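You operate a simulated robot arm through the tools that you are given. There is no shell and no other tool. Be economical: measure what you need, move in short steps, check, and stop when the job is done.

The job below is to be done with a simulated two-armed robot. You get a single attempt, and the scene is never put back.

Task
Fold the end of the orange strip over on the yellow board.
Fine: strip on the board, hold the board where it stands, white post in and out again, strip back on the cream step; pinch and drop nothing. Set down upright: orange felt strip.

Only the result counts: the job must be done as asked and must still hold three seconds after the hand-in. Knocking over, shifting, dropping, spilling or breaking anything else fails it. Flat cloth is picked up by pressing the open fingertips on it (5 to 10 N) and closing them slowly along it; thin cloth reads only 2 to 8 mm in the jaws.

Robot
Two 7-joint arms with two-finger parallel grippers on one trunk, on a base that drives. Base frame: it is fixed to the floor where the robot stands at the start and does not move with it; the origin is under the middle of the robot, x ahead of it, y to its left, z up. Readings come in mm, degrees, newtons and seconds.
The left shoulder is at the start at [68, 173, 1193], the right one opposite. With the tool pointing down near the work surface each hand reaches from about 380 to 880 mm from the robot's upright axis, wherever it stands, measured 20 degrees to its own side. Places, roughly: black roller on an arm [-1700, 200, 1100]; blue button on the rewinder [-1600, 0, 900]; blue post on the blue base [400, -300, 900]; clear pane with a black post [-1800, 700, 1100]; cream knob on the rewinder [-1700, 800, 900]; cream tube with a flat foot [-1500, 1250, 1000]; face of the yellow board [200, -100, 900]; gold sliding weight [-1500, 600, 900]; green post slide [-1700, 500, 900]; grey slide block [-1600, 400, 900]; orange lever on the black stand [300, 200, 1200]; pink lever on the cream step [600, -200, 1000]; pink roll with two bare ends [-1750, 750, 1500]; purple roll on a grey core [-1500, 250, 1000]; red post slide [-1500, 0, 900]; tall grey knob [-1700, 1000, 900]. Payload 3.43 kg a hand.
The tool frame of a hand sits at the grasp point between the pads (the TCP): z along the fingers, y along the line on which they close. The tips reach 34 mm beyond it. Largest opening 128 mm; finger width 24, thickness 12; the body of the gripper, 48 by 130 mm, starts 96 mm behind the TCP.
Orientation is told as [roll, pitch, yaw] about the base's x, y, z axes, in that order, counted from this pose: with the fingers straight down and closing along the base's y, the tool's x points along the base's -x, its y along +y and its z along -z.

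Tools
- The arms move only by the tool play_rows. It takes "left_steps", "right_steps" or both (then of equal length, played together; a hand with none holds still); each is a list of rows, each a list of 7 numbers: the shift along the base's x, y, z in m, then the turn, a rotation vector about the base's x, y, z in degrees, then the opening, from 0 (shut) to 1 (fully open). In form: [[tx, ty, tz, ax, ay, az, gripper], ...]. A call has 1 to 10 rows; each row is the pose to reach, as a shift and turn from the pose commanded when the call began. A row lasts 0.2 s, in which the tool goes at most 50 mm and 8.6 degrees; a call with a longer step from one row to the next is refused whole, and so is a gripper value outside its range. Where a pose cannot be reached the arm comes as near as it can. A force on the tool above 40 N (or 10 N above the force at the start of the call, whichever is more), or a blocked arm, ends the call early, and 0.2 s more pass. Each finger travels about 153 mm/s and halts on what it meets, pressing with about 26 N; the grip force reading is that of the motor and also rises with nothing between the fingers. The clock runs only during rows and for 0.2 s after the last one: add rows that repeat a pose to give the fingers time. The reply holds the time, the measured pose of the TCP, the force on the tool along the base axes, the opening and the grip force, in the units named above and with some noise, with the torque about the TCP (base axes, N m) and any sound that the robot's microphone picked up.
- Cameras (640 x 400 px; columns grow to the right, rows downward): "scene" is now at [122.1, 0.2, 1401.4]; the picture's right is [-0.17, -0.99, 0.01], its down [-0.76, 0.13, -0.64] and it looks along [0.63, -0.12, -0.77] (base axes); focal length 214 px, centre (320, 200). "left" rides on the left gripper at [76, 11, -160] in its tool frame; the picture's right is [-0.15, 0.99, 0.00], its down [-0.88, -0.13, -0.46] and it looks along [-0.45, -0.07, 0.89] (tool axes); focal length 234 px, centre (320, 200). "right" rides on the right gripper at [76, -11, -160] in its tool frame; the picture's right is [0.15, 0.99, 0.00], its down [-0.88, 0.13, -0.46] and it looks along [-0.45, 0.07, 0.89] (tool axes); focal length 234 px, centre (320, 200). There is no depth. A picture from a camera that has moved, and an enlarged one, comes with that camera's place and axes in the base frame and with its lens.
- grab_frame(camera): a new picture of that camera. It takes no simulated time.
- move_column(by): slides the trunk up (or, below 0, down) by that many mm; the arms and the scene camera ride with it, the base frame stays. It gives what a move gives, with no picture.
- drive_base(legs): drives the robot by 1 to 6 legs, each [ahead, left, turn to the left] in mm, mm and degrees, along the robot's own axes; the way and the turn of a leg run together, so that a leg with both is an arc; at most 1500 mm and 180 degrees a leg. The arms and the cameras ride along, it lands a little off, and it stops where it bumps. It gives what a move gives.
- head_to(pan, tilt): turns the head with the scene camera to pan (to the left, within 86 degrees either way) and tilt (down, from -29 to 69), counted from straight ahead of the robot. It gives what a move gives.
- inspect(camera, box): a new picture of the part [left, top, right, bottom] of that camera's present view, enlarged. It takes no simulated time.
- job_done(): hands the job in; it is judged then, once.

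Work in short steps. Places have to be worked out from the pictures, the camera data and where the tool is seen: move nearer, look again, correct. Check each grasp and each placing, and mend what went wrong. You have 120 turns and 88 pictures in all, those below and enlarged ones among them. Open the grippers and draw the arms clear of the work before you hand the job in, unless the task says otherwise; then end with one line.

The tools are called by a JSON object that holds its "method" and its "body". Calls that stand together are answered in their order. play_rows: Moves the arms, as the interface text tells. Its arguments: {"type":"object","properties":{"left_steps":{"type":"array","items":{"type":"array","items":{"type":"number"}}},"right_steps":{"type":"array","items":{"type":"array","items":{"type":"number"}}}},"required":[]} The other tools are called the same way: move_column (by) slides the trunk up or down; drive_base (legs) drives the base; head_to (pan, tilt) turns the head that bears the scene camera; grab_frame (camera) takes a picture; inspect (camera, box) takes an enlarged picture of a part of a camera's view; job_done () hands the job in.

At the start:

```text
t: 0.0
left_tcp_pos: [701.2, 138.0, 1247.7]
left_orientation: [-0.4, -0.1, 0.1]
left_wrist_force: [-0.2, 0.3, 0.2]
left_moment: [-0.01, 0.02, -0.02]
left_finger_gap: 127.9
left_gripper_force: 0.1
right_tcp_pos: [428.7, -337.4, 1319.8]
right_orientation: [-0.5, -0.1, 0.1]
right_wrist_force: [-0.3, 0.1, -0.4]
right_moment: [-0.05, 0.0, 0.01]
right_finger_gap: 128.1
right_gripper_force: 0.1
trunk travel left (down, up): [-675.0, 265.0]
robot x, y, heading: [0.4, -2.3, -0.1]
head pan, tilt: [-9.9, 50.7]
```

scene: 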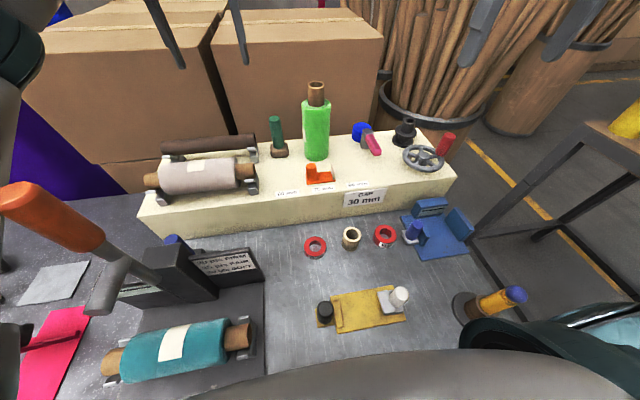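
right: 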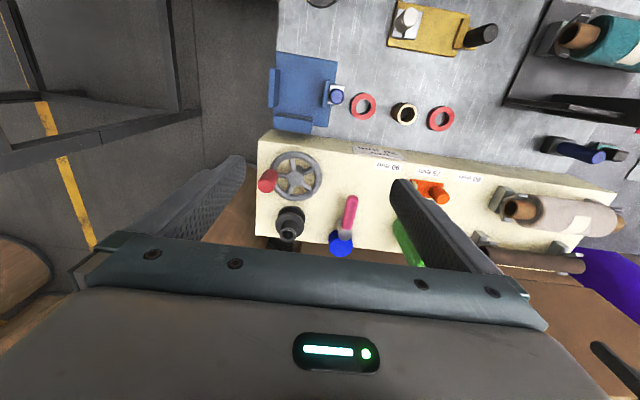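
left: 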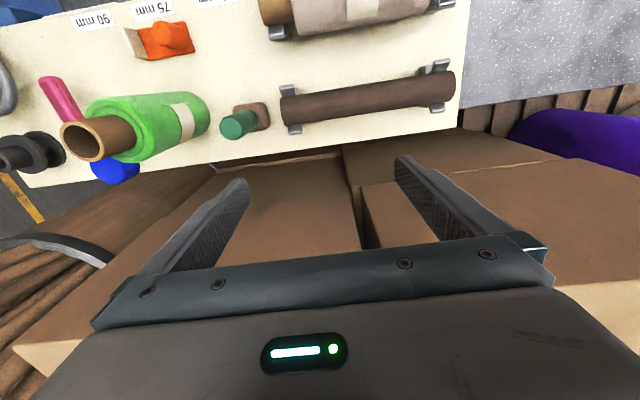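

The orange piece seems to sit on the cream step and the yellow board has a white post and a black post. I enlarge both first.

{"method": "inspect", "body": {"camera": "scene", "box": [300, 270, 430, 350]}}

{"method": "inspect", "body": {"camera": "scene", "box": [260, 140, 400, 228]}}

{"method": "inspect", "body": {"camera": "right", "box": [340, 0, 540, 125]}}

{"method": "inspect", "body": {"camera": "left", "box": [60, 0, 220, 100]}}

```text
4.92 times, centred on (365, 310) of scene
camera zoom: at [122.1, 0.2, 1401.4], right [-0.17, -0.99, 0.01], down [-0.76, 0.13, -0.64], along [0.63, -0.12, -0.77], focal length 1056 px, centre (98, -342)
```

zoom: 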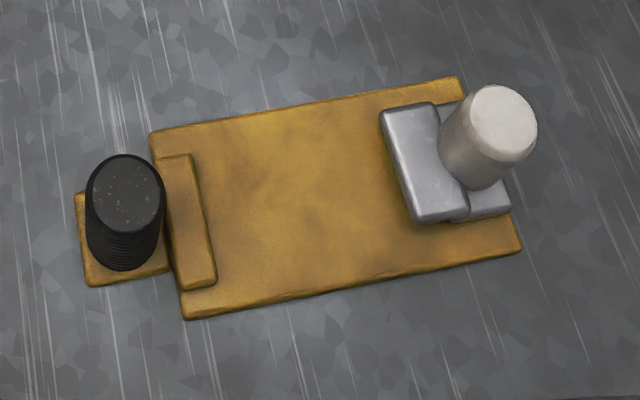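

```text
4.55 times, centred on (330, 184) of scene
camera zoom: at [122.1, 0.2, 1401.4], right [-0.17, -0.99, 0.01], down [-0.76, 0.13, -0.64], along [0.63, -0.12, -0.77], focal length 975 px, centre (274, 273)
```

zoom: 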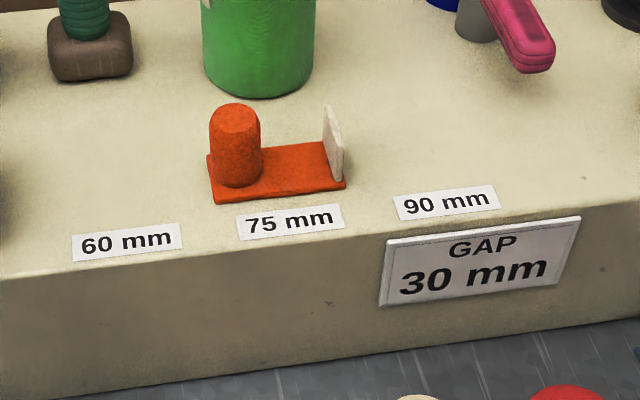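

```text
3.20 times, centred on (440, 62) of right
camera zoom: at [352.7, -345.6, 1479.0], right [-0.15, 0.99, -0.01], down [0.88, 0.13, 0.46], along [0.45, 0.06, -0.89], focal length 749 px, centre (-64, 640)
```

zoom: 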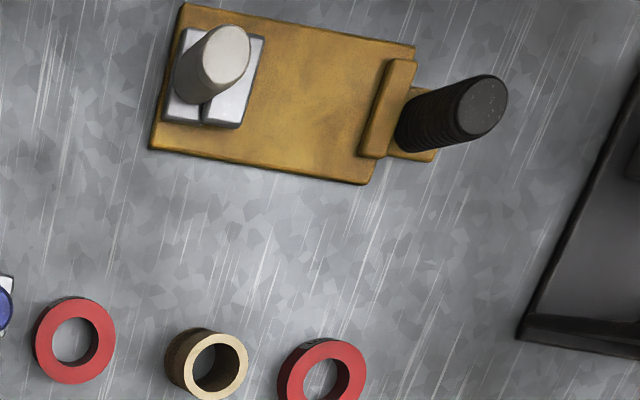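

```text
4.00 times, centred on (140, 50) of left
camera zoom: at [625.9, 151.4, 1408.7], right [0.15, 0.99, -0.01], down [0.88, -0.13, 0.46], along [0.45, -0.07, -0.89], focal length 937 px, centre (1040, 800)
```

zoom: 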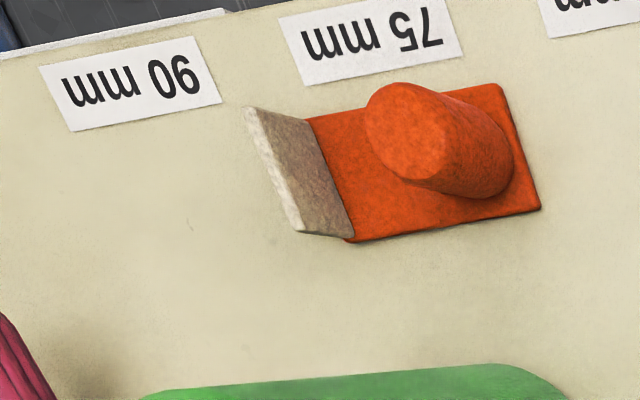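

The orange strip (on the step, about x 535–578, y -41…-122) has an orange handle and an upright flap at its right end. The yellow board (x 187–265, y -55…-214, top z≈860) has a left stop with the black post and a right slider with the white post. The board is too close for the hands, so I raise the trunk to clear things and back up.

{"method": "move_column", "body": {"by": 150}}

{"method": "drive_base", "body": {"legs": [[-220, 0, 0]]}}

{"method": "grab_frame", "body": {"camera": "scene"}}

```text
t: 1.8
left_tcp_pos: [703.9, 127.8, 1398.8]
left_orientation: [0.0, 0.0, 0.2]
left_wrist_force: [0.7, 0.8, 0.3]
left_moment: [0.02, -0.02, -0.02]
left_finger_gap: 127.8
left_gripper_force: 0.0
right_tcp_pos: [431.7, -346.4, 1465.8]
right_orientation: [0.0, -0.1, 0.1]
right_wrist_force: [-0.2, 0.1, -0.9]
right_moment: [0.01, 0.0, 0.02]
right_finger_gap: 127.9
right_gripper_force: 0.1
trunk travel left (down, up): [-825.0, 115.0]
robot x, y, heading: [-1.7, -0.4, -0.2]
head pan, tilt: [-9.9, 50.7]
```

```text
t: 3.4
left_tcp_pos: [490.8, 124.9, 1395.9]
left_orientation: [-0.1, 0.2, -0.4]
left_wrist_force: [0.1, 1.6, -1.2]
left_moment: [0.0, 0.01, 0.01]
left_finger_gap: 128.0
left_gripper_force: 0.0
right_tcp_pos: [213.5, -348.8, 1464.3]
right_orientation: [0.0, 0.2, -0.4]
right_wrist_force: [0.5, -0.7, -0.1]
right_moment: [0.02, 0.05, 0.0]
right_finger_gap: 128.1
right_gripper_force: 0.1
trunk travel left (down, up): [-825.0, 115.0]
robot x, y, heading: [-219.3, 3.1, -0.1]
head pan, tilt: [-9.9, 50.7]
```

```text
80 pictures are left
camera scene: at [-90.7, -11.2, 1550.6], right [-0.18, -0.98, 0.0], down [-0.76, 0.14, -0.63], along [0.62, -0.11, -0.78], focal length 214 px, centre (320, 200)
```

scene: 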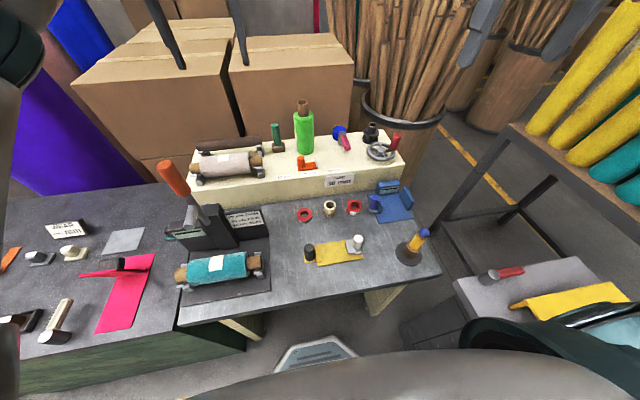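

The robot is clear. I bring the right hand above and short of the orange strip, and move the left hand aside.

{"method": "play_rows", "body": {"right_steps": [[0.029, 0.028, -0.016, 0, 0, 0, 1], [0.058, 0.056, -0.032, 0, 0, 0, 1], [0.087, 0.084, -0.048, 0, 0, 0, 1], [0.116, 0.112, -0.064, 0, 0, 0, 1], [0.145, 0.14, -0.08, 0, 0, 0, 1], [0.174, 0.168, -0.096, 0, 0, 0, 0.8], [0.203, 0.196, -0.112, 0, 0, 0, 0.7], [0.232, 0.224, -0.128, 0, 0, 0, 0.6], [0.261, 0.252, -0.144, 0, 0, 0, 0.5], [0.29, 0.28, -0.16, 0, 0, 0, 0.5]], "left_steps": [[0, 0.015, 0, 0, 0, 0, 1], [0, 0.03, 0, 0, 0, 0, 1], [0, 0.045, 0, 0, 0, 0, 1], [0, 0.06, 0, 0, 0, 0, 1], [0, 0.075, 0, 0, 0, 0, 1], [0, 0.09, 0, 0, 0, 0, 1], [0, 0.105, 0, 0, 0, 0, 1], [0, 0.12, 0, 0, 0, 0, 1], [0, 0.135, 0, 0, 0, 0, 1], [0, 0.15, 0, 0, 0, 0, 1]]}}

{"method": "grab_frame", "body": {"camera": "right"}}

{"method": "inspect", "body": {"camera": "scene", "box": [240, 80, 400, 180]}}

```text
t: 5.6
left_tcp_pos: [487.6, 275.6, 1396.9]
left_orientation: [0.0, 0.2, -0.4]
left_wrist_force: [-0.5, 0.1, -0.1]
left_moment: [-0.02, -0.04, -0.02]
left_finger_gap: 128.3
left_gripper_force: 0.0
right_tcp_pos: [393.8, -178.4, 1292.8]
right_orientation: [-0.1, -0.1, -0.3]
right_wrist_force: [0.2, -1.1, -0.4]
right_moment: [0.01, 0.01, 0.0]
right_finger_gap: 64.1
right_gripper_force: 0.1
right hand out of reach, approached as far as the arm can: row 6, 7, 8, 9, 10
trunk travel left (down, up): [-825.0, 115.0]
robot x, y, heading: [-216.5, 1.3, -0.3]
head pan, tilt: [-9.9, 50.7]
```

```text
79 pictures are left
camera right: at [318.3, -189.5, 1452.1], right [-0.14, 0.99, 0.0], down [0.88, 0.12, 0.46], along [0.45, 0.06, -0.89], focal length 234 px, centre (320, 200)
```

right: 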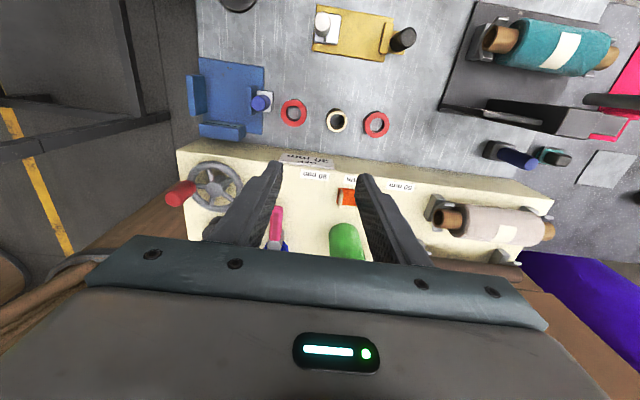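

```text
4.00 times, centred on (320, 130) of scene
camera zoom: at [-94.0, -10.7, 1551.0], right [-0.18, -0.98, 0.0], down [-0.76, 0.14, -0.63], along [0.62, -0.11, -0.77], focal length 858 px, centre (320, 480)
```

zoom: 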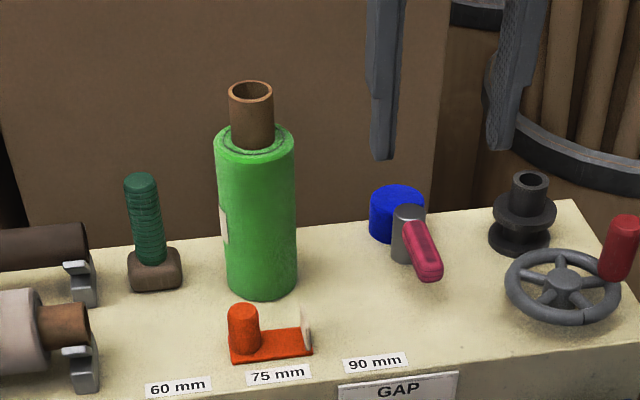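

The right hand stopped short at (394,-178,1293), out of reach at that height. I try going lower and then forward in small steps.

{"method": "play_rows", "body": {"right_steps": [[0, 0, -0.03, 0, 0, 0, 0.5], [0, 0, -0.06, 0, 0, 0, 0.5], [0, 0, -0.09, 0, 0, 0, 0.5], [0.03, 0.02, -0.1, 0, 0, 0, 0.5], [0.06, 0.04, -0.11, 0, 0, 0, 0.5]]}}

```text
t: 6.8
left_tcp_pos: [486.6, 275.1, 1398.1]
left_orientation: [0.0, 0.1, -0.5]
left_wrist_force: [-0.3, -0.5, 0.0]
left_moment: [-0.03, 0.01, -0.02]
left_finger_gap: 128.0
left_gripper_force: 0.0
right_tcp_pos: [407.6, -194.5, 1188.8]
right_orientation: [0.1, 0.0, -0.5]
right_wrist_force: [-0.6, -0.5, 0.4]
right_moment: [-0.02, 0.0, -0.04]
right_finger_gap: 64.0
right_gripper_force: 0.1
right hand out of reach, approached as far as the arm can: row 3, 4, 5
trunk travel left (down, up): [-825.0, 115.0]
robot x, y, heading: [-222.4, 0.4, -0.5]
head pan, tilt: [-9.9, 50.7]
```

Reach is limited from here, so I'll fetch the strip from nearer: pull the right hand back 70 mm, then drive ahead 200.

{"method": "play_rows", "body": {"right_steps": [[-0.035, 0, 0, 0, 0, 0, 0.5], [-0.07, 0, 0, 0, 0, 0, 0.5]]}}

{"method": "drive_base", "body": {"legs": [[200, 0, 0]]}}

{"method": "grab_frame", "body": {"camera": "right"}}

```text
t: 7.4
left_tcp_pos: [484.2, 274.9, 1400.8]
left_orientation: [0.0, 0.0, -0.4]
left_wrist_force: [0.0, -0.1, 0.6]
left_moment: [0.02, -0.04, 0.0]
left_finger_gap: 127.9
left_gripper_force: 0.0
right_tcp_pos: [334.5, -193.5, 1189.9]
right_orientation: [0.0, -0.1, -0.5]
right_wrist_force: [-0.2, -0.3, -0.8]
right_moment: [0.02, -0.03, -0.04]
right_finger_gap: 64.1
right_gripper_force: 0.1
trunk travel left (down, up): [-825.0, 115.0]
robot x, y, heading: [-213.5, -1.4, -0.7]
head pan, tilt: [-9.9, 50.7]
```

```text
t: 9.1
left_tcp_pos: [689.0, 275.2, 1400.9]
left_orientation: [0.0, -0.1, -0.2]
left_wrist_force: [0.2, 0.1, 0.6]
left_moment: [0.0, 0.02, 0.0]
left_finger_gap: 128.1
left_gripper_force: 0.1
right_tcp_pos: [540.4, -194.5, 1192.6]
right_orientation: [-0.1, -0.1, -0.3]
right_wrist_force: [-0.5, 0.1, 1.0]
right_moment: [0.01, -0.01, -0.01]
right_finger_gap: 64.0
right_gripper_force: 0.1
trunk travel left (down, up): [-825.0, 115.0]
robot x, y, heading: [-12.4, -0.2, -0.3]
head pan, tilt: [-9.9, 50.7]
```

```text
77 pictures are left
camera right: at [464.7, -204.8, 1351.2], right [-0.14, 0.99, 0.0], down [0.88, 0.13, 0.46], along [0.45, 0.06, -0.89], focal length 234 px, centre (320, 200)
```

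right: 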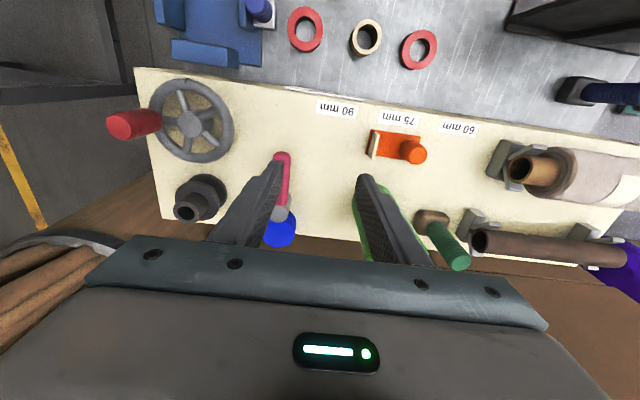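

From this picture the handle is near (540,-57), top about 1020. I move over it and somewhat lower, then look again.

{"method": "play_rows", "body": {"right_steps": [[0, 0.035, 0, 0, 0, 0, 0.5], [0, 0.07, 0, 0, 0, 0, 0.5], [0, 0.105, 0, 0, 0, 0, 0.5], [0, 0.137, 0, 0, 0, 0, 0.5], [0, 0.137, -0.025, 0, 0, 0, 0.5], [0, 0.137, -0.05, 0, 0, 0, 0.5]]}}

{"method": "grab_frame", "body": {"camera": "right"}}

{"method": "grab_frame", "body": {"camera": "scene"}}

```text
t: 10.5
left_tcp_pos: [692.1, 275.8, 1399.0]
left_orientation: [0.0, 0.0, -0.2]
left_wrist_force: [0.5, 0.0, 0.5]
left_moment: [-0.01, 0.0, 0.01]
left_finger_gap: 128.0
left_gripper_force: 0.0
right_tcp_pos: [514.9, -142.5, 1166.4]
right_orientation: [0.1, -0.1, -0.4]
right_wrist_force: [0.3, -0.8, 0.4]
right_moment: [-0.01, 0.03, 0.03]
right_finger_gap: 63.8
right_gripper_force: 0.1
right hand out of reach, approached as far as the arm can: row 2, 3, 4, 5, 6
trunk travel left (down, up): [-825.0, 115.0]
robot x, y, heading: [-16.9, -1.9, -0.3]
head pan, tilt: [-9.9, 50.7]
```

```text
76 pictures are left
camera right: at [439.1, -153.4, 1327.0], right [-0.14, 0.99, 0.0], down [0.88, 0.12, 0.46], along [0.45, 0.07, -0.89], focal length 234 px, centre (320, 200)
```

right: 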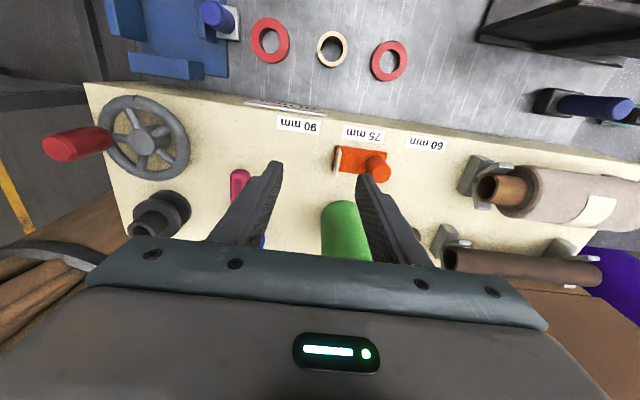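

```text
75 pictures are left
camera scene: at [112.0, -12.6, 1551.1], right [-0.18, -0.98, 0.0], down [-0.76, 0.14, -0.63], along [0.62, -0.11, -0.77], focal length 214 px, centre (320, 200)
```

scene: 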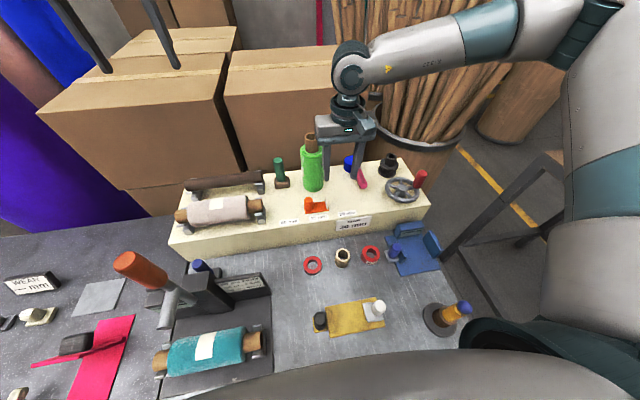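

The right arm refuses to come further inward with this wrist heading. I test whether turning the tool about z frees it.

{"method": "play_rows", "body": {"right_steps": [[0, 0, 0, 0, 0, 8, 0.5], [0, 0, 0, 0, 0, 16, 0.5], [0, 0, 0, 0, 0, 24, 0.5], [0, 0.03, 0, 0, 0, 30, 0.5], [0, 0.06, 0, 0, 0, 30, 0.5]]}}

```text
t: 11.7
left_tcp_pos: [692.5, 274.9, 1398.6]
left_orientation: [-0.1, 0.0, -0.3]
left_wrist_force: [0.3, 0.2, 0.0]
left_moment: [-0.01, 0.0, -0.02]
left_finger_gap: 128.1
left_gripper_force: 0.1
right_tcp_pos: [496.3, -135.7, 1175.9]
right_orientation: [0.0, 0.0, 29.8]
right_wrist_force: [-0.6, 0.0, -0.3]
right_moment: [0.0, -0.03, 0.0]
right_finger_gap: 64.1
right_gripper_force: 0.0
right hand out of reach, approached as far as the arm can: row 4, 5
trunk travel left (down, up): [-825.0, 115.0]
robot x, y, heading: [-14.6, 2.0, -0.2]
head pan, tilt: [-9.9, 50.7]
```

Heading doesn't matter; the arm simply wants work on its own side. I undo the turn and drive the robot left so the strip lies on the right arm's side.

{"method": "play_rows", "body": {"right_steps": [[0, 0, 0, 0, 0, -8, 0.5], [0, 0, 0, 0, 0, -16, 0.5], [0, 0, 0, 0, 0, -24, 0.5], [-0.01, -0.02, 0, 0, 0, -30, 0.5]]}}

{"method": "drive_base", "body": {"legs": [[0, 140, 0]]}}

{"method": "grab_frame", "body": {"camera": "right"}}

```text
t: 12.7
left_tcp_pos: [689.3, 273.4, 1400.3]
left_orientation: [0.0, 0.0, -0.1]
left_wrist_force: [-0.8, -0.2, -0.1]
left_moment: [0.03, -0.04, 0.0]
left_finger_gap: 128.1
left_gripper_force: 0.0
right_tcp_pos: [484.8, -157.6, 1175.4]
right_orientation: [-0.1, 0.0, -0.5]
right_wrist_force: [-1.4, 0.0, -0.2]
right_moment: [0.01, 0.01, -0.01]
right_finger_gap: 64.2
right_gripper_force: 0.0
trunk travel left (down, up): [-825.0, 115.0]
robot x, y, heading: [-14.5, -1.7, -0.5]
head pan, tilt: [-9.9, 50.7]
```

```text
t: 13.8
left_tcp_pos: [659.0, 362.0, 1390.4]
left_orientation: [0.3, 0.7, 2.6]
left_wrist_force: [1.3, -0.3, -0.8]
left_moment: [0.07, 0.17, 0.02]
left_finger_gap: 127.9
left_gripper_force: 0.1
right_tcp_pos: [474.1, -78.5, 1167.9]
right_orientation: [0.1, 0.7, 2.6]
right_wrist_force: [1.4, -0.6, -0.9]
right_moment: [0.07, 0.16, 0.04]
right_finger_gap: 64.1
right_gripper_force: 0.1
trunk travel left (down, up): [-825.0, 115.0]
robot x, y, heading: [-43.7, 54.2, 2.5]
head pan, tilt: [-9.9, 50.7]
stopped in leg 1: the robot was blocked; the commanded pose is now the measured one
```

```text
74 pictures are left
camera right: at [401.3, -93.6, 1327.9], right [-0.19, 0.98, 0.01], down [0.88, 0.17, 0.44], along [0.44, 0.09, -0.9], focal length 234 px, centre (320, 200)
```

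right: 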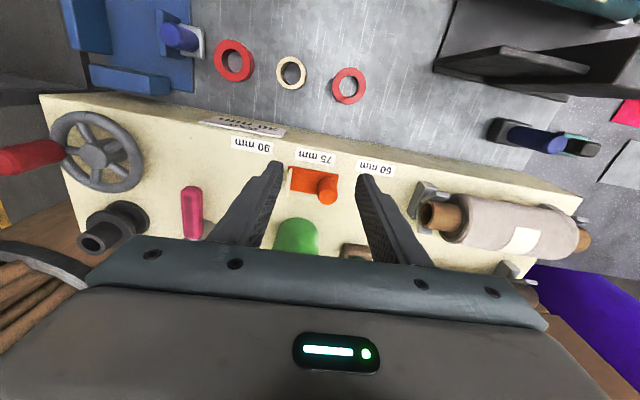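

The base bumped at the left; I ease away slightly and instead turn left 8°, which puts the strip on the right arm's side, then check the scene.

{"method": "drive_base", "body": {"legs": [[-25, -30, 0], [0, 0, 9]]}}

{"method": "grab_frame", "body": {"camera": "scene"}}

{"method": "grab_frame", "body": {"camera": "right"}}

```text
t: 15.3
left_tcp_pos: [566.5, 439.2, 1398.5]
left_orientation: [0.0, 0.1, 11.4]
left_wrist_force: [0.2, 1.3, -0.8]
left_moment: [-0.04, 0.03, -0.01]
left_finger_gap: 127.8
left_gripper_force: 0.1
right_tcp_pos: [453.8, -23.4, 1174.3]
right_orientation: [0.0, 0.1, 11.3]
right_wrist_force: [0.1, -0.4, 0.3]
right_moment: [0.01, 0.02, -0.03]
right_finger_gap: 64.1
right_gripper_force: 0.1
trunk travel left (down, up): [-825.0, 115.0]
robot x, y, heading: [-70.6, 24.1, 11.5]
head pan, tilt: [-9.9, 50.7]
```

```text
73 pictures are left
camera scene: at [56.7, 41.4, 1550.9], right [0.03, -1.0, 0.0], down [-0.77, -0.02, -0.63], along [0.63, 0.02, -0.77], focal length 214 px, centre (320, 200)
```

scene: 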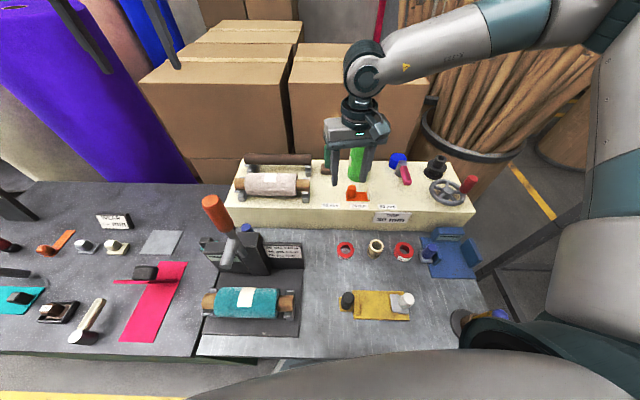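

```text
72 pictures are left
camera right: at [381.5, -50.0, 1333.7], right [-0.34, 0.94, 0.0], down [0.84, 0.3, 0.45], along [0.43, 0.15, -0.89], focal length 234 px, centre (320, 200)
```

right: 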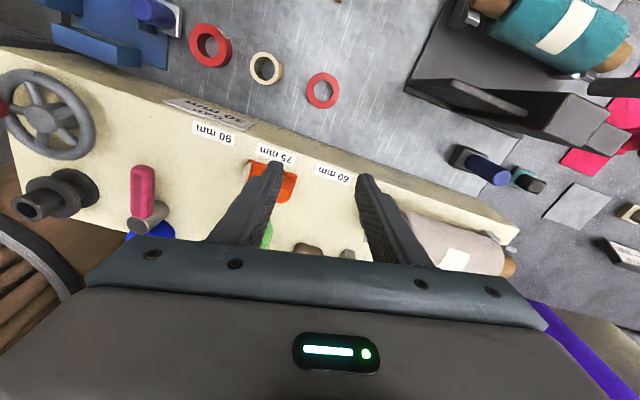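

Nothing else seems moved. I move above the handle (≈545,-57), turn the tool back to yaw 0 and descend a bit.

{"method": "play_rows", "body": {"right_steps": [[0.03, -0.01, 0, 0, 0, -6, 0.5], [0.06, -0.02, 0, 0, 0, -11.4, 0.5], [0.09, -0.034, -0.02, 0, 0, -11.4, 0.5], [0.09, -0.034, -0.06, 0, 0, -11.4, 0.5], [0.09, -0.034, -0.06, 0, 0, -11.4, 0.5]]}}

{"method": "grab_frame", "body": {"camera": "right"}}

{"method": "inspect", "body": {"camera": "scene", "box": [300, 130, 428, 210]}}

```text
t: 16.5
left_tcp_pos: [564.6, 439.2, 1397.7]
left_orientation: [0.0, 0.1, 11.4]
left_wrist_force: [-1.0, 0.6, 0.3]
left_moment: [-0.02, -0.01, 0.0]
left_finger_gap: 128.0
left_gripper_force: 0.1
right_tcp_pos: [540.4, -59.1, 1115.1]
right_orientation: [0.0, 0.2, -0.1]
right_wrist_force: [0.6, 1.4, -0.3]
right_moment: [0.02, -0.06, 0.04]
right_finger_gap: 64.0
right_gripper_force: 0.1
trunk travel left (down, up): [-825.0, 115.0]
robot x, y, heading: [-66.9, 25.2, 11.6]
head pan, tilt: [-9.9, 50.7]
```

```text
71 pictures are left
camera right: at [465.2, -69.7, 1274.9], right [-0.14, 0.99, 0.0], down [0.88, 0.13, 0.45], along [0.45, 0.07, -0.89], focal length 234 px, centre (320, 200)
```

right: 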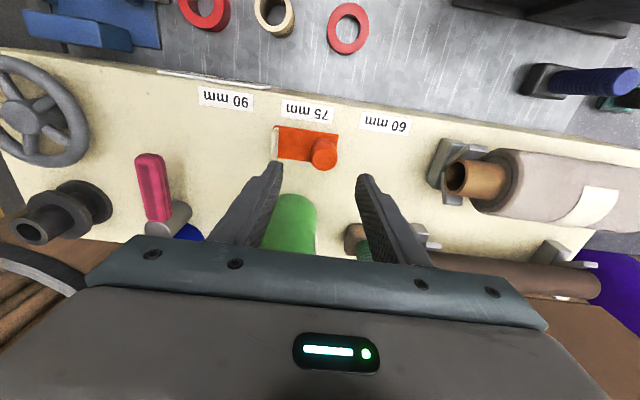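

```text
5.00 times, centred on (364, 170) of scene
camera zoom: at [55.0, 40.1, 1551.1], right [0.03, -1.0, 0.0], down [-0.77, -0.02, -0.63], along [0.63, 0.02, -0.77], focal length 1072 px, centre (100, 350)
```

zoom: 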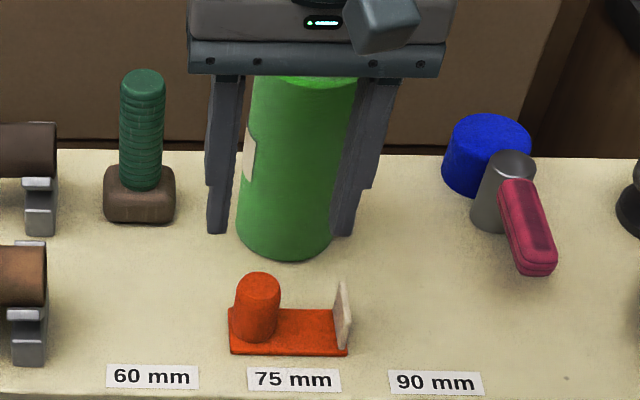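

Triangulated handle: axis ≈(536,-52), top z≈1037, base top ≈983. I descend to TCP z≈1027 around it.

{"method": "play_rows", "body": {"right_steps": [[-0.004, 0.006, -0.03, 0, 0, 0, 0.5], [-0.004, 0.006, -0.06, 0, 0, 0, 0.5], [-0.004, 0.006, -0.075, 0, 0, 0, 0.5], [-0.004, 0.006, -0.087, 0, 0, 0, 0.5], [-0.004, 0.006, -0.087, 0, 0, 0, 0.5]]}}

{"method": "inspect", "body": {"camera": "scene", "box": [300, 130, 428, 210]}}

{"method": "inspect", "body": {"camera": "right", "box": [200, 100, 440, 250]}}

```text
t: 17.7
left_tcp_pos: [563.3, 439.7, 1399.2]
left_orientation: [0.0, 0.1, 11.4]
left_wrist_force: [0.0, 0.6, 0.3]
left_moment: [0.05, -0.04, 0.0]
left_finger_gap: 128.0
left_gripper_force: 0.1
right_tcp_pos: [528.0, -72.4, 1047.8]
right_orientation: [0.1, -0.4, 0.1]
right_wrist_force: [4.0, 4.9, 23.7]
right_moment: [-0.62, -0.17, 0.07]
right_finger_gap: 64.7
right_gripper_force: 0.6
right hand out of reach, approached as far as the arm can: row 2, 3, 4, 5
trunk travel left (down, up): [-825.0, 115.0]
robot x, y, heading: [-68.2, 27.0, 11.4]
head pan, tilt: [-9.9, 50.7]
```

```text
5.00 times, centred on (364, 170) of scene
camera zoom: at [53.5, 41.1, 1551.6], right [0.03, -1.0, 0.0], down [-0.77, -0.02, -0.63], along [0.63, 0.02, -0.77], focal length 1072 px, centre (100, 350)
```

zoom: 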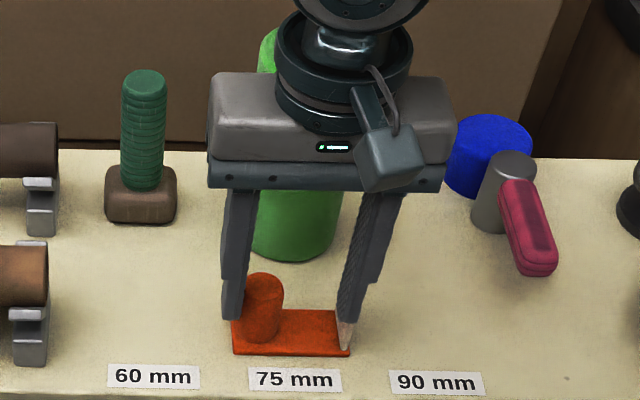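

```text
2.67 times, centred on (320, 175) of right
camera zoom: at [452.8, -84.3, 1207.1], right [-0.15, 0.99, 0.0], down [0.88, 0.13, 0.46], along [0.45, 0.07, -0.89], focal length 624 px, centre (320, 267)
```

zoom: 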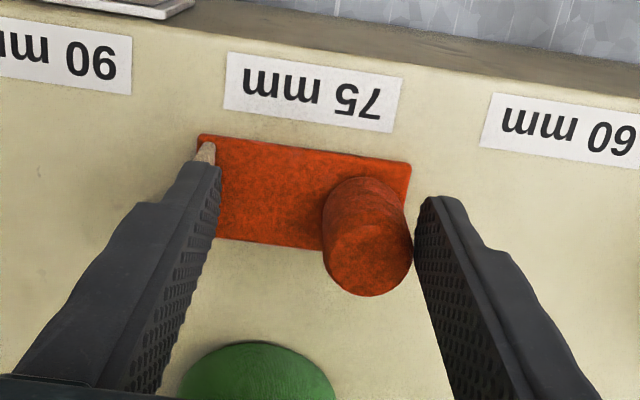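

The reach clipped and the right finger came down onto the flap. I lift straight up at once.

{"method": "play_rows", "body": {"right_steps": [[0, 0, 0.02, 0, 0, 0, 0.5], [0, 0, 0.05, 0, 0, 0, 0.5], [0, 0, 0.08, 0, 0, 0, 0.5], [-0.02, -0.02, 0.11, 0, 0, 0, 0.5]]}}

{"method": "inspect", "body": {"camera": "scene", "box": [300, 130, 428, 210]}}

```text
t: 18.7
left_tcp_pos: [562.1, 436.5, 1399.0]
left_orientation: [0.1, -0.1, 11.4]
left_wrist_force: [0.1, 0.1, -0.1]
left_moment: [-0.03, -0.06, -0.02]
left_finger_gap: 128.0
left_gripper_force: 0.0
right_tcp_pos: [504.7, -99.5, 1156.0]
right_orientation: [-0.1, 0.0, -0.1]
right_wrist_force: [-0.6, 0.3, -0.4]
right_moment: [0.02, -0.02, 0.0]
right_finger_gap: 64.0
right_gripper_force: 0.0
trunk travel left (down, up): [-825.0, 115.0]
robot x, y, heading: [-71.5, 24.3, 11.5]
head pan, tilt: [-9.9, 50.7]
```

```text
5.00 times, centred on (364, 170) of scene
camera zoom: at [53.1, 37.9, 1551.2], right [0.03, -1.0, 0.0], down [-0.77, -0.02, -0.64], along [0.63, 0.02, -0.77], focal length 1072 px, centre (100, 350)
```

zoom: 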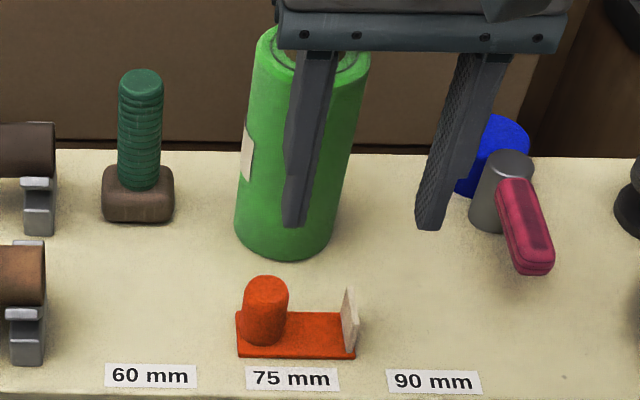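

The strip still stands intact. The reach gets tighter the lower the hand is below the shoulder, so I lift the right hand, pull the left hand back, and lower the trunk 180.

{"method": "play_rows", "body": {"right_steps": [[-0.01, 0, 0.04, 0, 0, 0, 0.5], [-0.02, 0, 0.08, 0, 0, 0, 0.5], [-0.03, 0, 0.12, 0, 0, 0, 0.5], [-0.04, 0, 0.16, 0, 0, 0, 0.5]], "left_steps": [[-0.03, 0, 0, 0, 0, 0, 0.5], [-0.06, 0, 0, 0, 0, 0, 0.5], [-0.09, 0, 0, 0, 0, 0, 0.5], [-0.12, 0, 0, 0, 0, 0, 0.5]]}}

{"method": "move_column", "body": {"by": -180}}

{"method": "grab_frame", "body": {"camera": "scene"}}

```text
t: 19.7
left_tcp_pos: [441.4, 439.0, 1398.0]
left_orientation: [-0.1, -0.2, 11.4]
left_wrist_force: [-0.2, -0.2, 0.4]
left_moment: [0.01, -0.06, -0.01]
left_finger_gap: 64.1
left_gripper_force: 0.0
right_tcp_pos: [467.6, -93.1, 1316.8]
right_orientation: [-0.1, 0.0, -0.2]
right_wrist_force: [0.1, -0.1, 0.1]
right_moment: [-0.05, -0.05, -0.01]
right_finger_gap: 63.9
right_gripper_force: 0.0
trunk travel left (down, up): [-825.0, 115.0]
robot x, y, heading: [-70.4, 29.2, 11.6]
head pan, tilt: [-9.9, 50.7]
```

```text
t: 21.7
left_tcp_pos: [444.5, 437.4, 1218.4]
left_orientation: [-0.1, 0.0, 11.4]
left_wrist_force: [0.0, 0.8, -0.6]
left_moment: [-0.03, 0.0, -0.03]
left_finger_gap: 64.0
left_gripper_force: 0.0
right_tcp_pos: [471.3, -95.3, 1133.9]
right_orientation: [0.0, 0.0, -0.1]
right_wrist_force: [0.5, -0.4, -0.3]
right_moment: [0.01, -0.03, -0.02]
right_finger_gap: 64.0
right_gripper_force: 0.0
trunk travel left (down, up): [-645.0, 295.0]
robot x, y, heading: [-68.3, 28.1, 11.5]
head pan, tilt: [-9.9, 50.7]
```

```text
66 pictures are left
camera scene: at [55.3, 39.6, 1371.1], right [0.03, -1.0, 0.0], down [-0.77, -0.02, -0.63], along [0.63, 0.02, -0.77], focal length 214 px, centre (320, 200)
```

scene: 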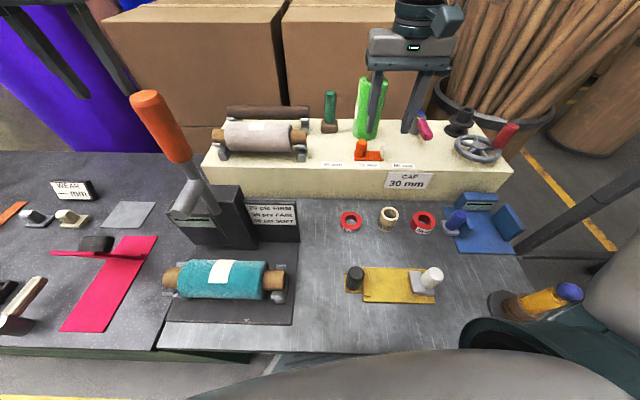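

Clear. Now I bring the right hand above the handle (≈536,-57) at z 1095 and check it truly gets there.

{"method": "play_rows", "body": {"right_steps": [[0.03, 0.015, -0.01, 0, 0, 0, 0.5], [0.065, 0.038, -0.02, 0, 0, 0, 0.5], [0.065, 0.038, -0.04, 0, 0, 0, 0.5], [0.065, 0.038, -0.04, 0, 0, 0, 0.5]]}}

{"method": "grab_frame", "body": {"camera": "right"}}

{"method": "inspect", "body": {"camera": "scene", "box": [300, 80, 444, 170]}}

```text
t: 22.7
left_tcp_pos: [444.4, 438.7, 1218.1]
left_orientation: [0.0, 0.1, 11.3]
left_wrist_force: [-0.3, 0.1, 0.6]
left_moment: [0.0, -0.01, 0.0]
left_finger_gap: 63.9
left_gripper_force: 0.1
right_tcp_pos: [534.7, -57.8, 1094.5]
right_orientation: [0.0, 0.2, 0.0]
right_wrist_force: [0.2, -0.1, 0.1]
right_moment: [-0.01, -0.01, -0.01]
right_finger_gap: 64.0
right_gripper_force: 0.0
trunk travel left (down, up): [-645.0, 295.0]
robot x, y, heading: [-70.2, 26.1, 11.7]
head pan, tilt: [-9.9, 50.7]
```

```text
65 pictures are left
camera right: at [459.6, -67.6, 1254.1], right [-0.15, 0.99, 0.0], down [0.88, 0.13, 0.45], along [0.45, 0.07, -0.89], focal length 234 px, centre (320, 200)
```

right: 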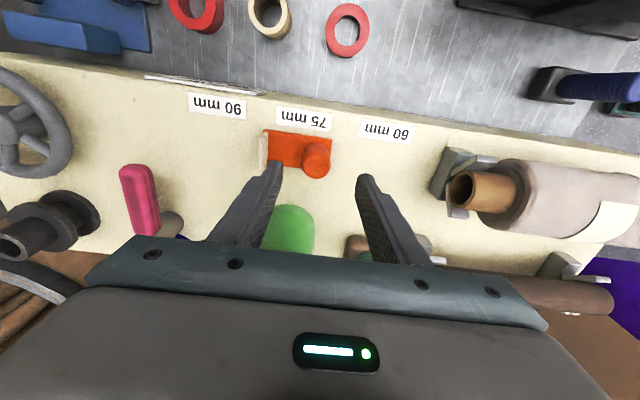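

```text
4.44 times, centred on (372, 125) of scene
camera zoom: at [55.5, 40.0, 1371.0], right [0.03, -1.0, 0.0], down [-0.77, -0.02, -0.63], along [0.63, 0.02, -0.77], focal length 953 px, centre (89, 533)
```

zoom: 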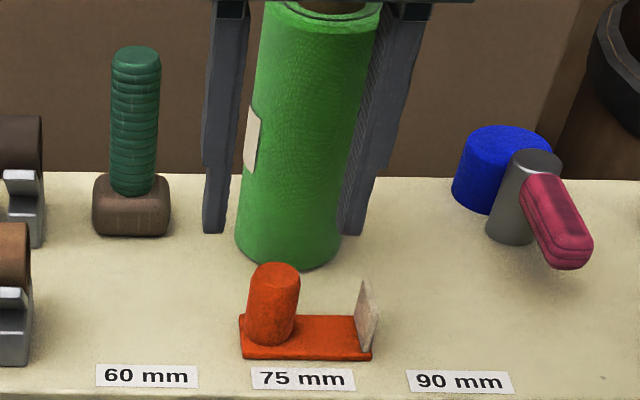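

TCP and handle agree: handle ≈(535,-57), top ≈1033. I descend to TCP z≈1026 in steps.

{"method": "play_rows", "body": {"right_steps": [[0, 0, -0.025, 0, 0, 0, 0.5], [0, 0, -0.045, 0, 0, 0, 0.5], [0, 0, -0.06, 0, 0, 0, 0.5], [0, 0, -0.068, 0, 0, 0, 0.5], [0, 0, -0.068, 0, 0, 0, 0.5]]}}

{"method": "inspect", "body": {"camera": "scene", "box": [300, 80, 444, 170]}}

{"method": "inspect", "body": {"camera": "right", "box": [200, 100, 440, 250]}}

```text
t: 23.9
left_tcp_pos: [444.6, 437.0, 1217.5]
left_orientation: [-0.1, 0.0, 11.4]
left_wrist_force: [1.3, 0.1, -0.1]
left_moment: [0.02, -0.02, 0.0]
left_finger_gap: 64.0
left_gripper_force: 0.1
right_tcp_pos: [535.9, -57.3, 1025.9]
right_orientation: [0.0, 0.1, -0.2]
right_wrist_force: [0.1, -0.1, 0.2]
right_moment: [-0.02, 0.0, 0.01]
right_finger_gap: 64.0
right_gripper_force: 0.0
trunk travel left (down, up): [-645.0, 295.0]
robot x, y, heading: [-71.7, 26.0, 11.4]
head pan, tilt: [-9.9, 50.7]
```

```text
4.44 times, centred on (372, 125) of scene
camera zoom: at [55.3, 39.7, 1371.1], right [0.03, -1.0, 0.0], down [-0.77, -0.02, -0.63], along [0.63, 0.02, -0.77], focal length 953 px, centre (89, 533)
```

zoom: 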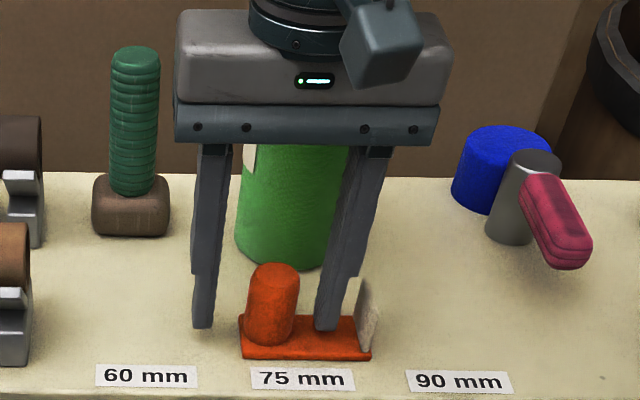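

```text
2.67 times, centred on (320, 175) of right
camera zoom: at [461.5, -67.9, 1185.7], right [-0.15, 0.99, 0.0], down [0.88, 0.13, 0.45], along [0.45, 0.07, -0.89], focal length 624 px, centre (320, 267)
```

zoom: 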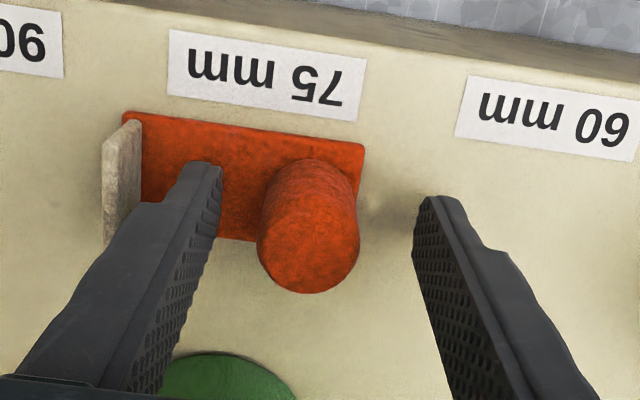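

The fingers straddle the handle well. I close on it.

{"method": "play_rows", "body": {"right_steps": [[0, -0.002, 0, 0, 0, 0, 0.35], [0, -0.002, 0, 0, 0, 0, 0.2], [0, -0.002, 0, 0, 0, 0, 0.1], [0, -0.002, 0, 0, 0, 0, 0.1]]}}

```text
t: 24.9
left_tcp_pos: [444.0, 436.8, 1217.3]
left_orientation: [0.0, 0.1, 11.4]
left_wrist_force: [0.2, 0.0, -0.5]
left_moment: [0.03, -0.03, 0.0]
left_finger_gap: 63.9
left_gripper_force: 0.2
right_tcp_pos: [536.8, -60.8, 1026.4]
right_orientation: [0.0, 0.1, -0.1]
right_wrist_force: [0.1, 0.2, 0.1]
right_moment: [0.01, 0.02, -0.01]
right_finger_gap: 28.7
right_gripper_force: 25.9
trunk travel left (down, up): [-645.0, 295.0]
robot x, y, heading: [-71.8, 28.5, 11.3]
head pan, tilt: [-9.9, 50.7]
```

Gripped at 28.7 mm, 26 N. I lift straight up 110 mm and check.

{"method": "play_rows", "body": {"right_steps": [[0, 0, 0.015, 0, 0, 0, 0.1], [0, 0, 0.035, 0, 0, 0, 0.1], [0, 0, 0.06, 0, 0, 0, 0.1], [0, 0, 0.085, 0, 0, 0, 0.1], [-0.02, 0, 0.11, 0, 0, 0, 0.1], [-0.05, 0, 0.12, 0, 0, 0, 0.1]]}}

{"method": "grab_frame", "body": {"camera": "right"}}

{"method": "grab_frame", "body": {"camera": "scene"}}

```text
t: 26.3
left_tcp_pos: [442.9, 438.0, 1218.2]
left_orientation: [0.0, -0.1, 11.5]
left_wrist_force: [0.3, 0.0, 0.0]
left_moment: [0.0, 0.01, -0.02]
left_finger_gap: 63.9
left_gripper_force: 0.1
right_tcp_pos: [485.4, -59.9, 1143.5]
right_orientation: [-0.1, 0.0, -0.1]
right_wrist_force: [0.0, -0.1, -0.3]
right_moment: [0.0, -0.05, -0.04]
right_finger_gap: 28.5
right_gripper_force: 26.6
trunk travel left (down, up): [-645.0, 295.0]
robot x, y, heading: [-70.9, 25.9, 11.5]
head pan, tilt: [-9.9, 50.7]
```

```text
61 pictures are left
camera right: at [409.3, -71.1, 1302.9], right [-0.14, 0.99, 0.0], down [0.88, 0.13, 0.46], along [0.45, 0.07, -0.89], focal length 234 px, centre (320, 200)
```

right: 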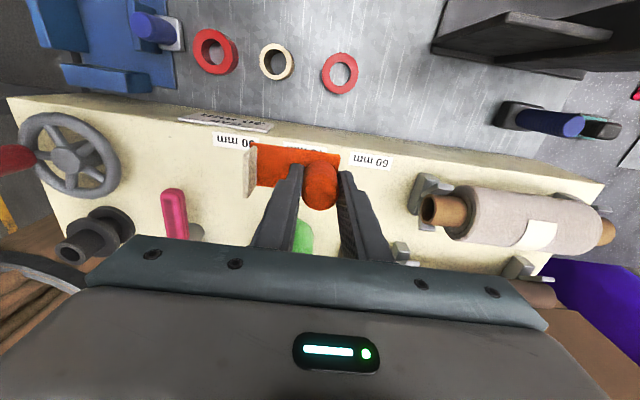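

```text
60 pictures are left
camera scene: at [53.9, 39.8, 1371.2], right [0.03, -1.0, 0.0], down [-0.77, -0.02, -0.63], along [0.63, 0.02, -0.77], focal length 214 px, centre (320, 200)
```

scene: 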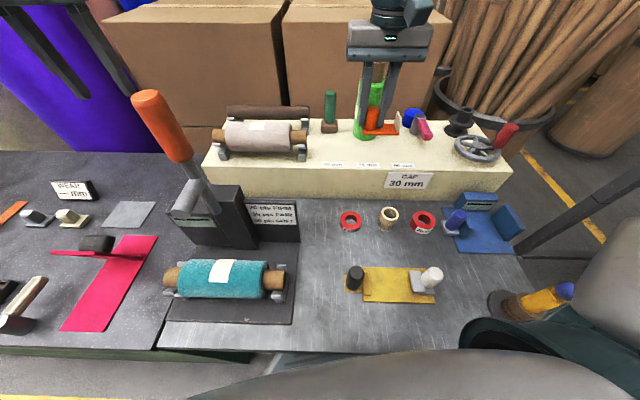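

The strip is held level and the flap stands. Before driving to the board station I raise and retract the left hand so it clears the lever (top ≈(290,239,1245)).

{"method": "play_rows", "body": {"left_steps": [[0, 0, 0.045, 0, 0, 0, 0.5], [0, 0, 0.09, 0, 0, 0, 0.5], [0, 0, 0.135, 0, 0, 0, 0.5], [-0.04, -0.02, 0.14, 0, 0, 0, 0.5], [-0.08, -0.05, 0.14, 0, 0, 0, 0.5], [-0.12, -0.08, 0.14, 0, 0, 0, 0.5], [-0.155, -0.1, 0.14, 0, 0, 0, 0.5]]}}

{"method": "drive_base", "body": {"legs": [[-140, 0, 0]]}}

{"method": "grab_frame", "body": {"camera": "scene"}}

```text
t: 27.9
left_tcp_pos: [287.5, 334.0, 1354.3]
left_orientation: [0.0, 0.0, 11.4]
left_wrist_force: [0.0, 0.1, 0.1]
left_moment: [-0.01, -0.02, -0.02]
left_finger_gap: 64.0
left_gripper_force: 0.1
right_tcp_pos: [484.5, -60.3, 1142.6]
right_orientation: [0.0, 0.1, -0.1]
right_wrist_force: [-0.4, 0.6, -0.3]
right_moment: [-0.03, -0.04, -0.02]
right_finger_gap: 28.6
right_gripper_force: 25.5
trunk travel left (down, up): [-645.0, 295.0]
robot x, y, heading: [-66.0, 28.5, 11.7]
head pan, tilt: [-9.9, 50.7]
```

```text
t: 29.2
left_tcp_pos: [154.1, 306.3, 1353.1]
left_orientation: [0.0, 0.1, 11.5]
left_wrist_force: [0.2, 0.0, 0.4]
left_moment: [-0.01, 0.02, 0.0]
left_finger_gap: 64.0
left_gripper_force: 0.1
right_tcp_pos: [351.5, -89.4, 1140.8]
right_orientation: [0.0, 0.3, -0.2]
right_wrist_force: [0.9, -0.4, -0.7]
right_moment: [0.01, 0.02, -0.01]
right_finger_gap: 28.3
right_gripper_force: 25.4
trunk travel left (down, up): [-645.0, 295.0]
robot x, y, heading: [-209.0, -4.4, 11.4]
head pan, tilt: [-9.9, 50.7]
```

```text
59 pictures are left
camera scene: at [-79.2, 12.4, 1370.8], right [0.03, -1.0, 0.0], down [-0.77, -0.02, -0.63], along [0.63, 0.02, -0.77], focal length 214 px, centre (320, 200)
```

scene: 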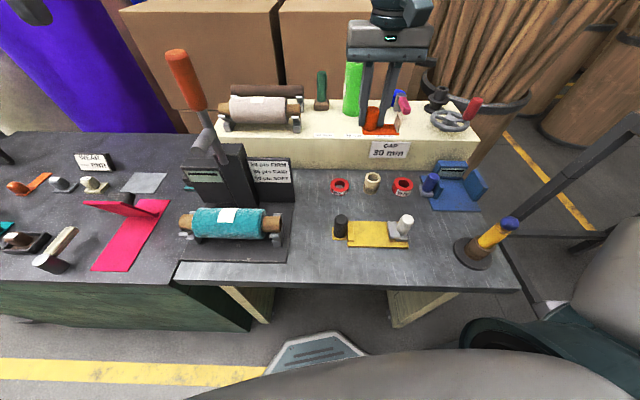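

From here the right hand can reach the board comfortably. I move the held strip over the board, still high, and look.

{"method": "play_rows", "body": {"right_steps": [[-0.04, -0.002, 0, 0, 0, 0, 0.1], [-0.08, -0.003, 0, 0, 0, 0, 0.1], [-0.126, -0.004, -0.02, 0, 0, 0, 0.1], [-0.126, -0.004, -0.05, 0, 0, 0, 0.1], [-0.126, -0.004, -0.08, 0, 0, 0, 0.1], [-0.126, -0.004, -0.08, 0, 0, 0, 0.1]]}}

{"method": "grab_frame", "body": {"camera": "right"}}

{"method": "inspect", "body": {"camera": "scene", "box": [300, 180, 444, 270]}}

```text
refused: row 3 steps farther than a row can; nothing moved
```

```text
58 pictures are left
camera right: at [276.4, -98.8, 1301.3], right [-0.14, 0.99, 0.0], down [0.88, 0.13, 0.45], along [0.45, 0.07, -0.89], focal length 234 px, centre (320, 200)
```

right: 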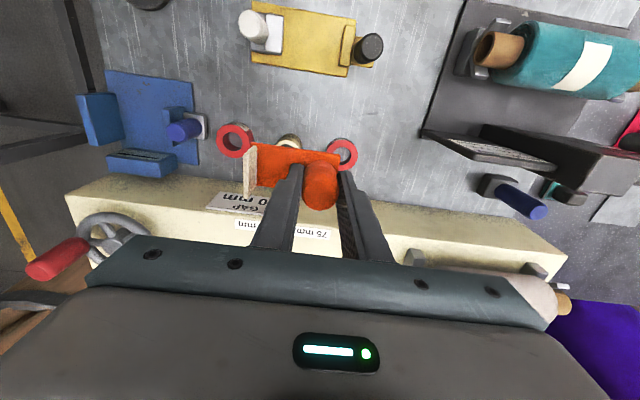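

```text
4.44 times, centred on (372, 225) of scene
camera zoom: at [-79.2, 12.4, 1370.8], right [0.03, -1.0, 0.0], down [-0.77, -0.02, -0.63], along [0.63, 0.02, -0.77], focal length 953 px, centre (89, 89)
```

zoom: 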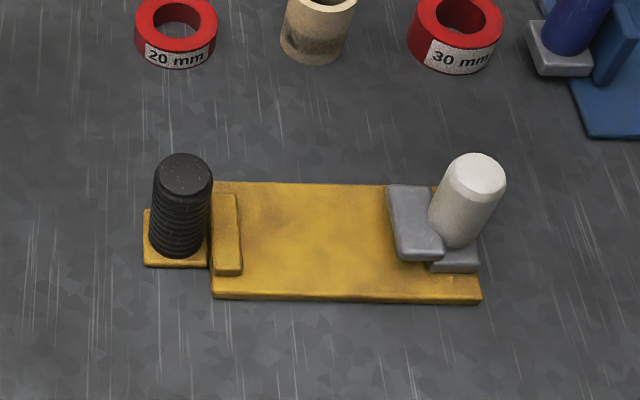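

Board refined: ridge inner face y≈-70, slider front y≈-163, board top z≈860, x≈188–265. Target handle position ≈(227,-92). I move there high up.

{"method": "play_rows", "body": {"right_steps": [[-0.04, -0.001, 0, 0, 0, 0, 0.1], [-0.08, -0.002, 0, 0, 0, 0, 0.1], [-0.12, -0.003, -0.01, 0, 0, 0, 0.1], [-0.124, -0.003, -0.05, 0, 0, 0, 0.1], [-0.124, -0.003, -0.09, 0, 0, 0, 0.1], [-0.124, -0.003, -0.13, 0, 0, 0, 0.1], [-0.124, -0.003, -0.15, 0, 0, 0, 0.1], [-0.124, -0.003, -0.15, 0, 0, 0, 0.1]]}}

{"method": "inspect", "body": {"camera": "scene", "box": [300, 180, 444, 270]}}

{"method": "grab_frame", "body": {"camera": "right"}}

```text
t: 31.0
left_tcp_pos: [152.5, 307.0, 1354.0]
left_orientation: [0.0, 0.0, 11.3]
left_wrist_force: [-0.7, 0.4, 0.5]
left_moment: [0.0, -0.02, 0.01]
left_finger_gap: 64.1
left_gripper_force: 0.0
right_tcp_pos: [223.7, -91.4, 991.2]
right_orientation: [0.0, 0.0, -0.2]
right_wrist_force: [0.6, 0.5, 0.3]
right_moment: [0.03, -0.02, 0.03]
right_finger_gap: 28.5
right_gripper_force: 26.0
trunk travel left (down, up): [-645.0, 295.0]
robot x, y, heading: [-204.4, -0.8, 11.2]
head pan, tilt: [-9.9, 50.7]
```

```text
4.44 times, centred on (372, 225) of scene
camera zoom: at [-81.5, 12.0, 1371.1], right [0.03, -1.0, 0.0], down [-0.77, -0.02, -0.63], along [0.63, 0.02, -0.77], focal length 953 px, centre (89, 89)
```

zoom: 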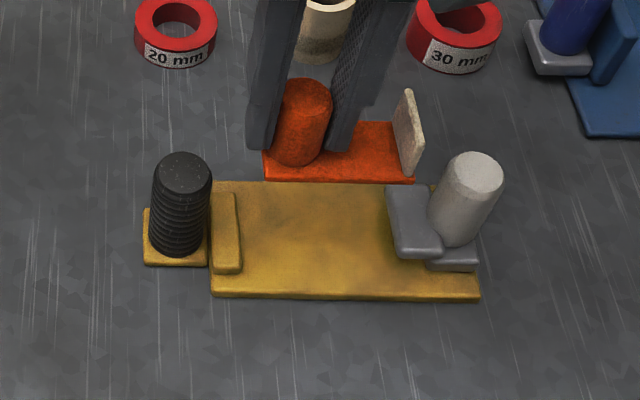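

```text
55 pictures are left
camera right: at [149.2, -102.1, 1151.7], right [-0.14, 0.99, 0.0], down [0.88, 0.13, 0.45], along [0.45, 0.07, -0.89], focal length 234 px, centre (320, 200)
```

right: 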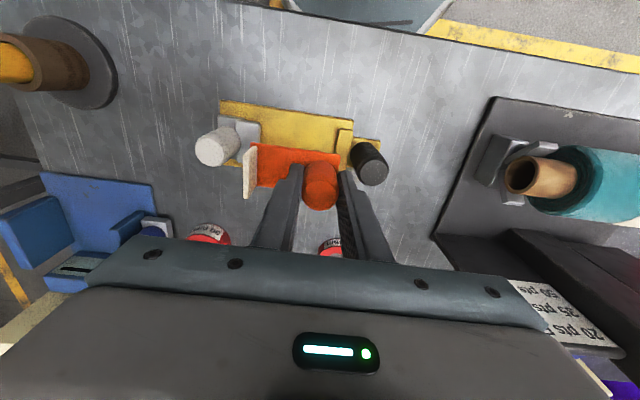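

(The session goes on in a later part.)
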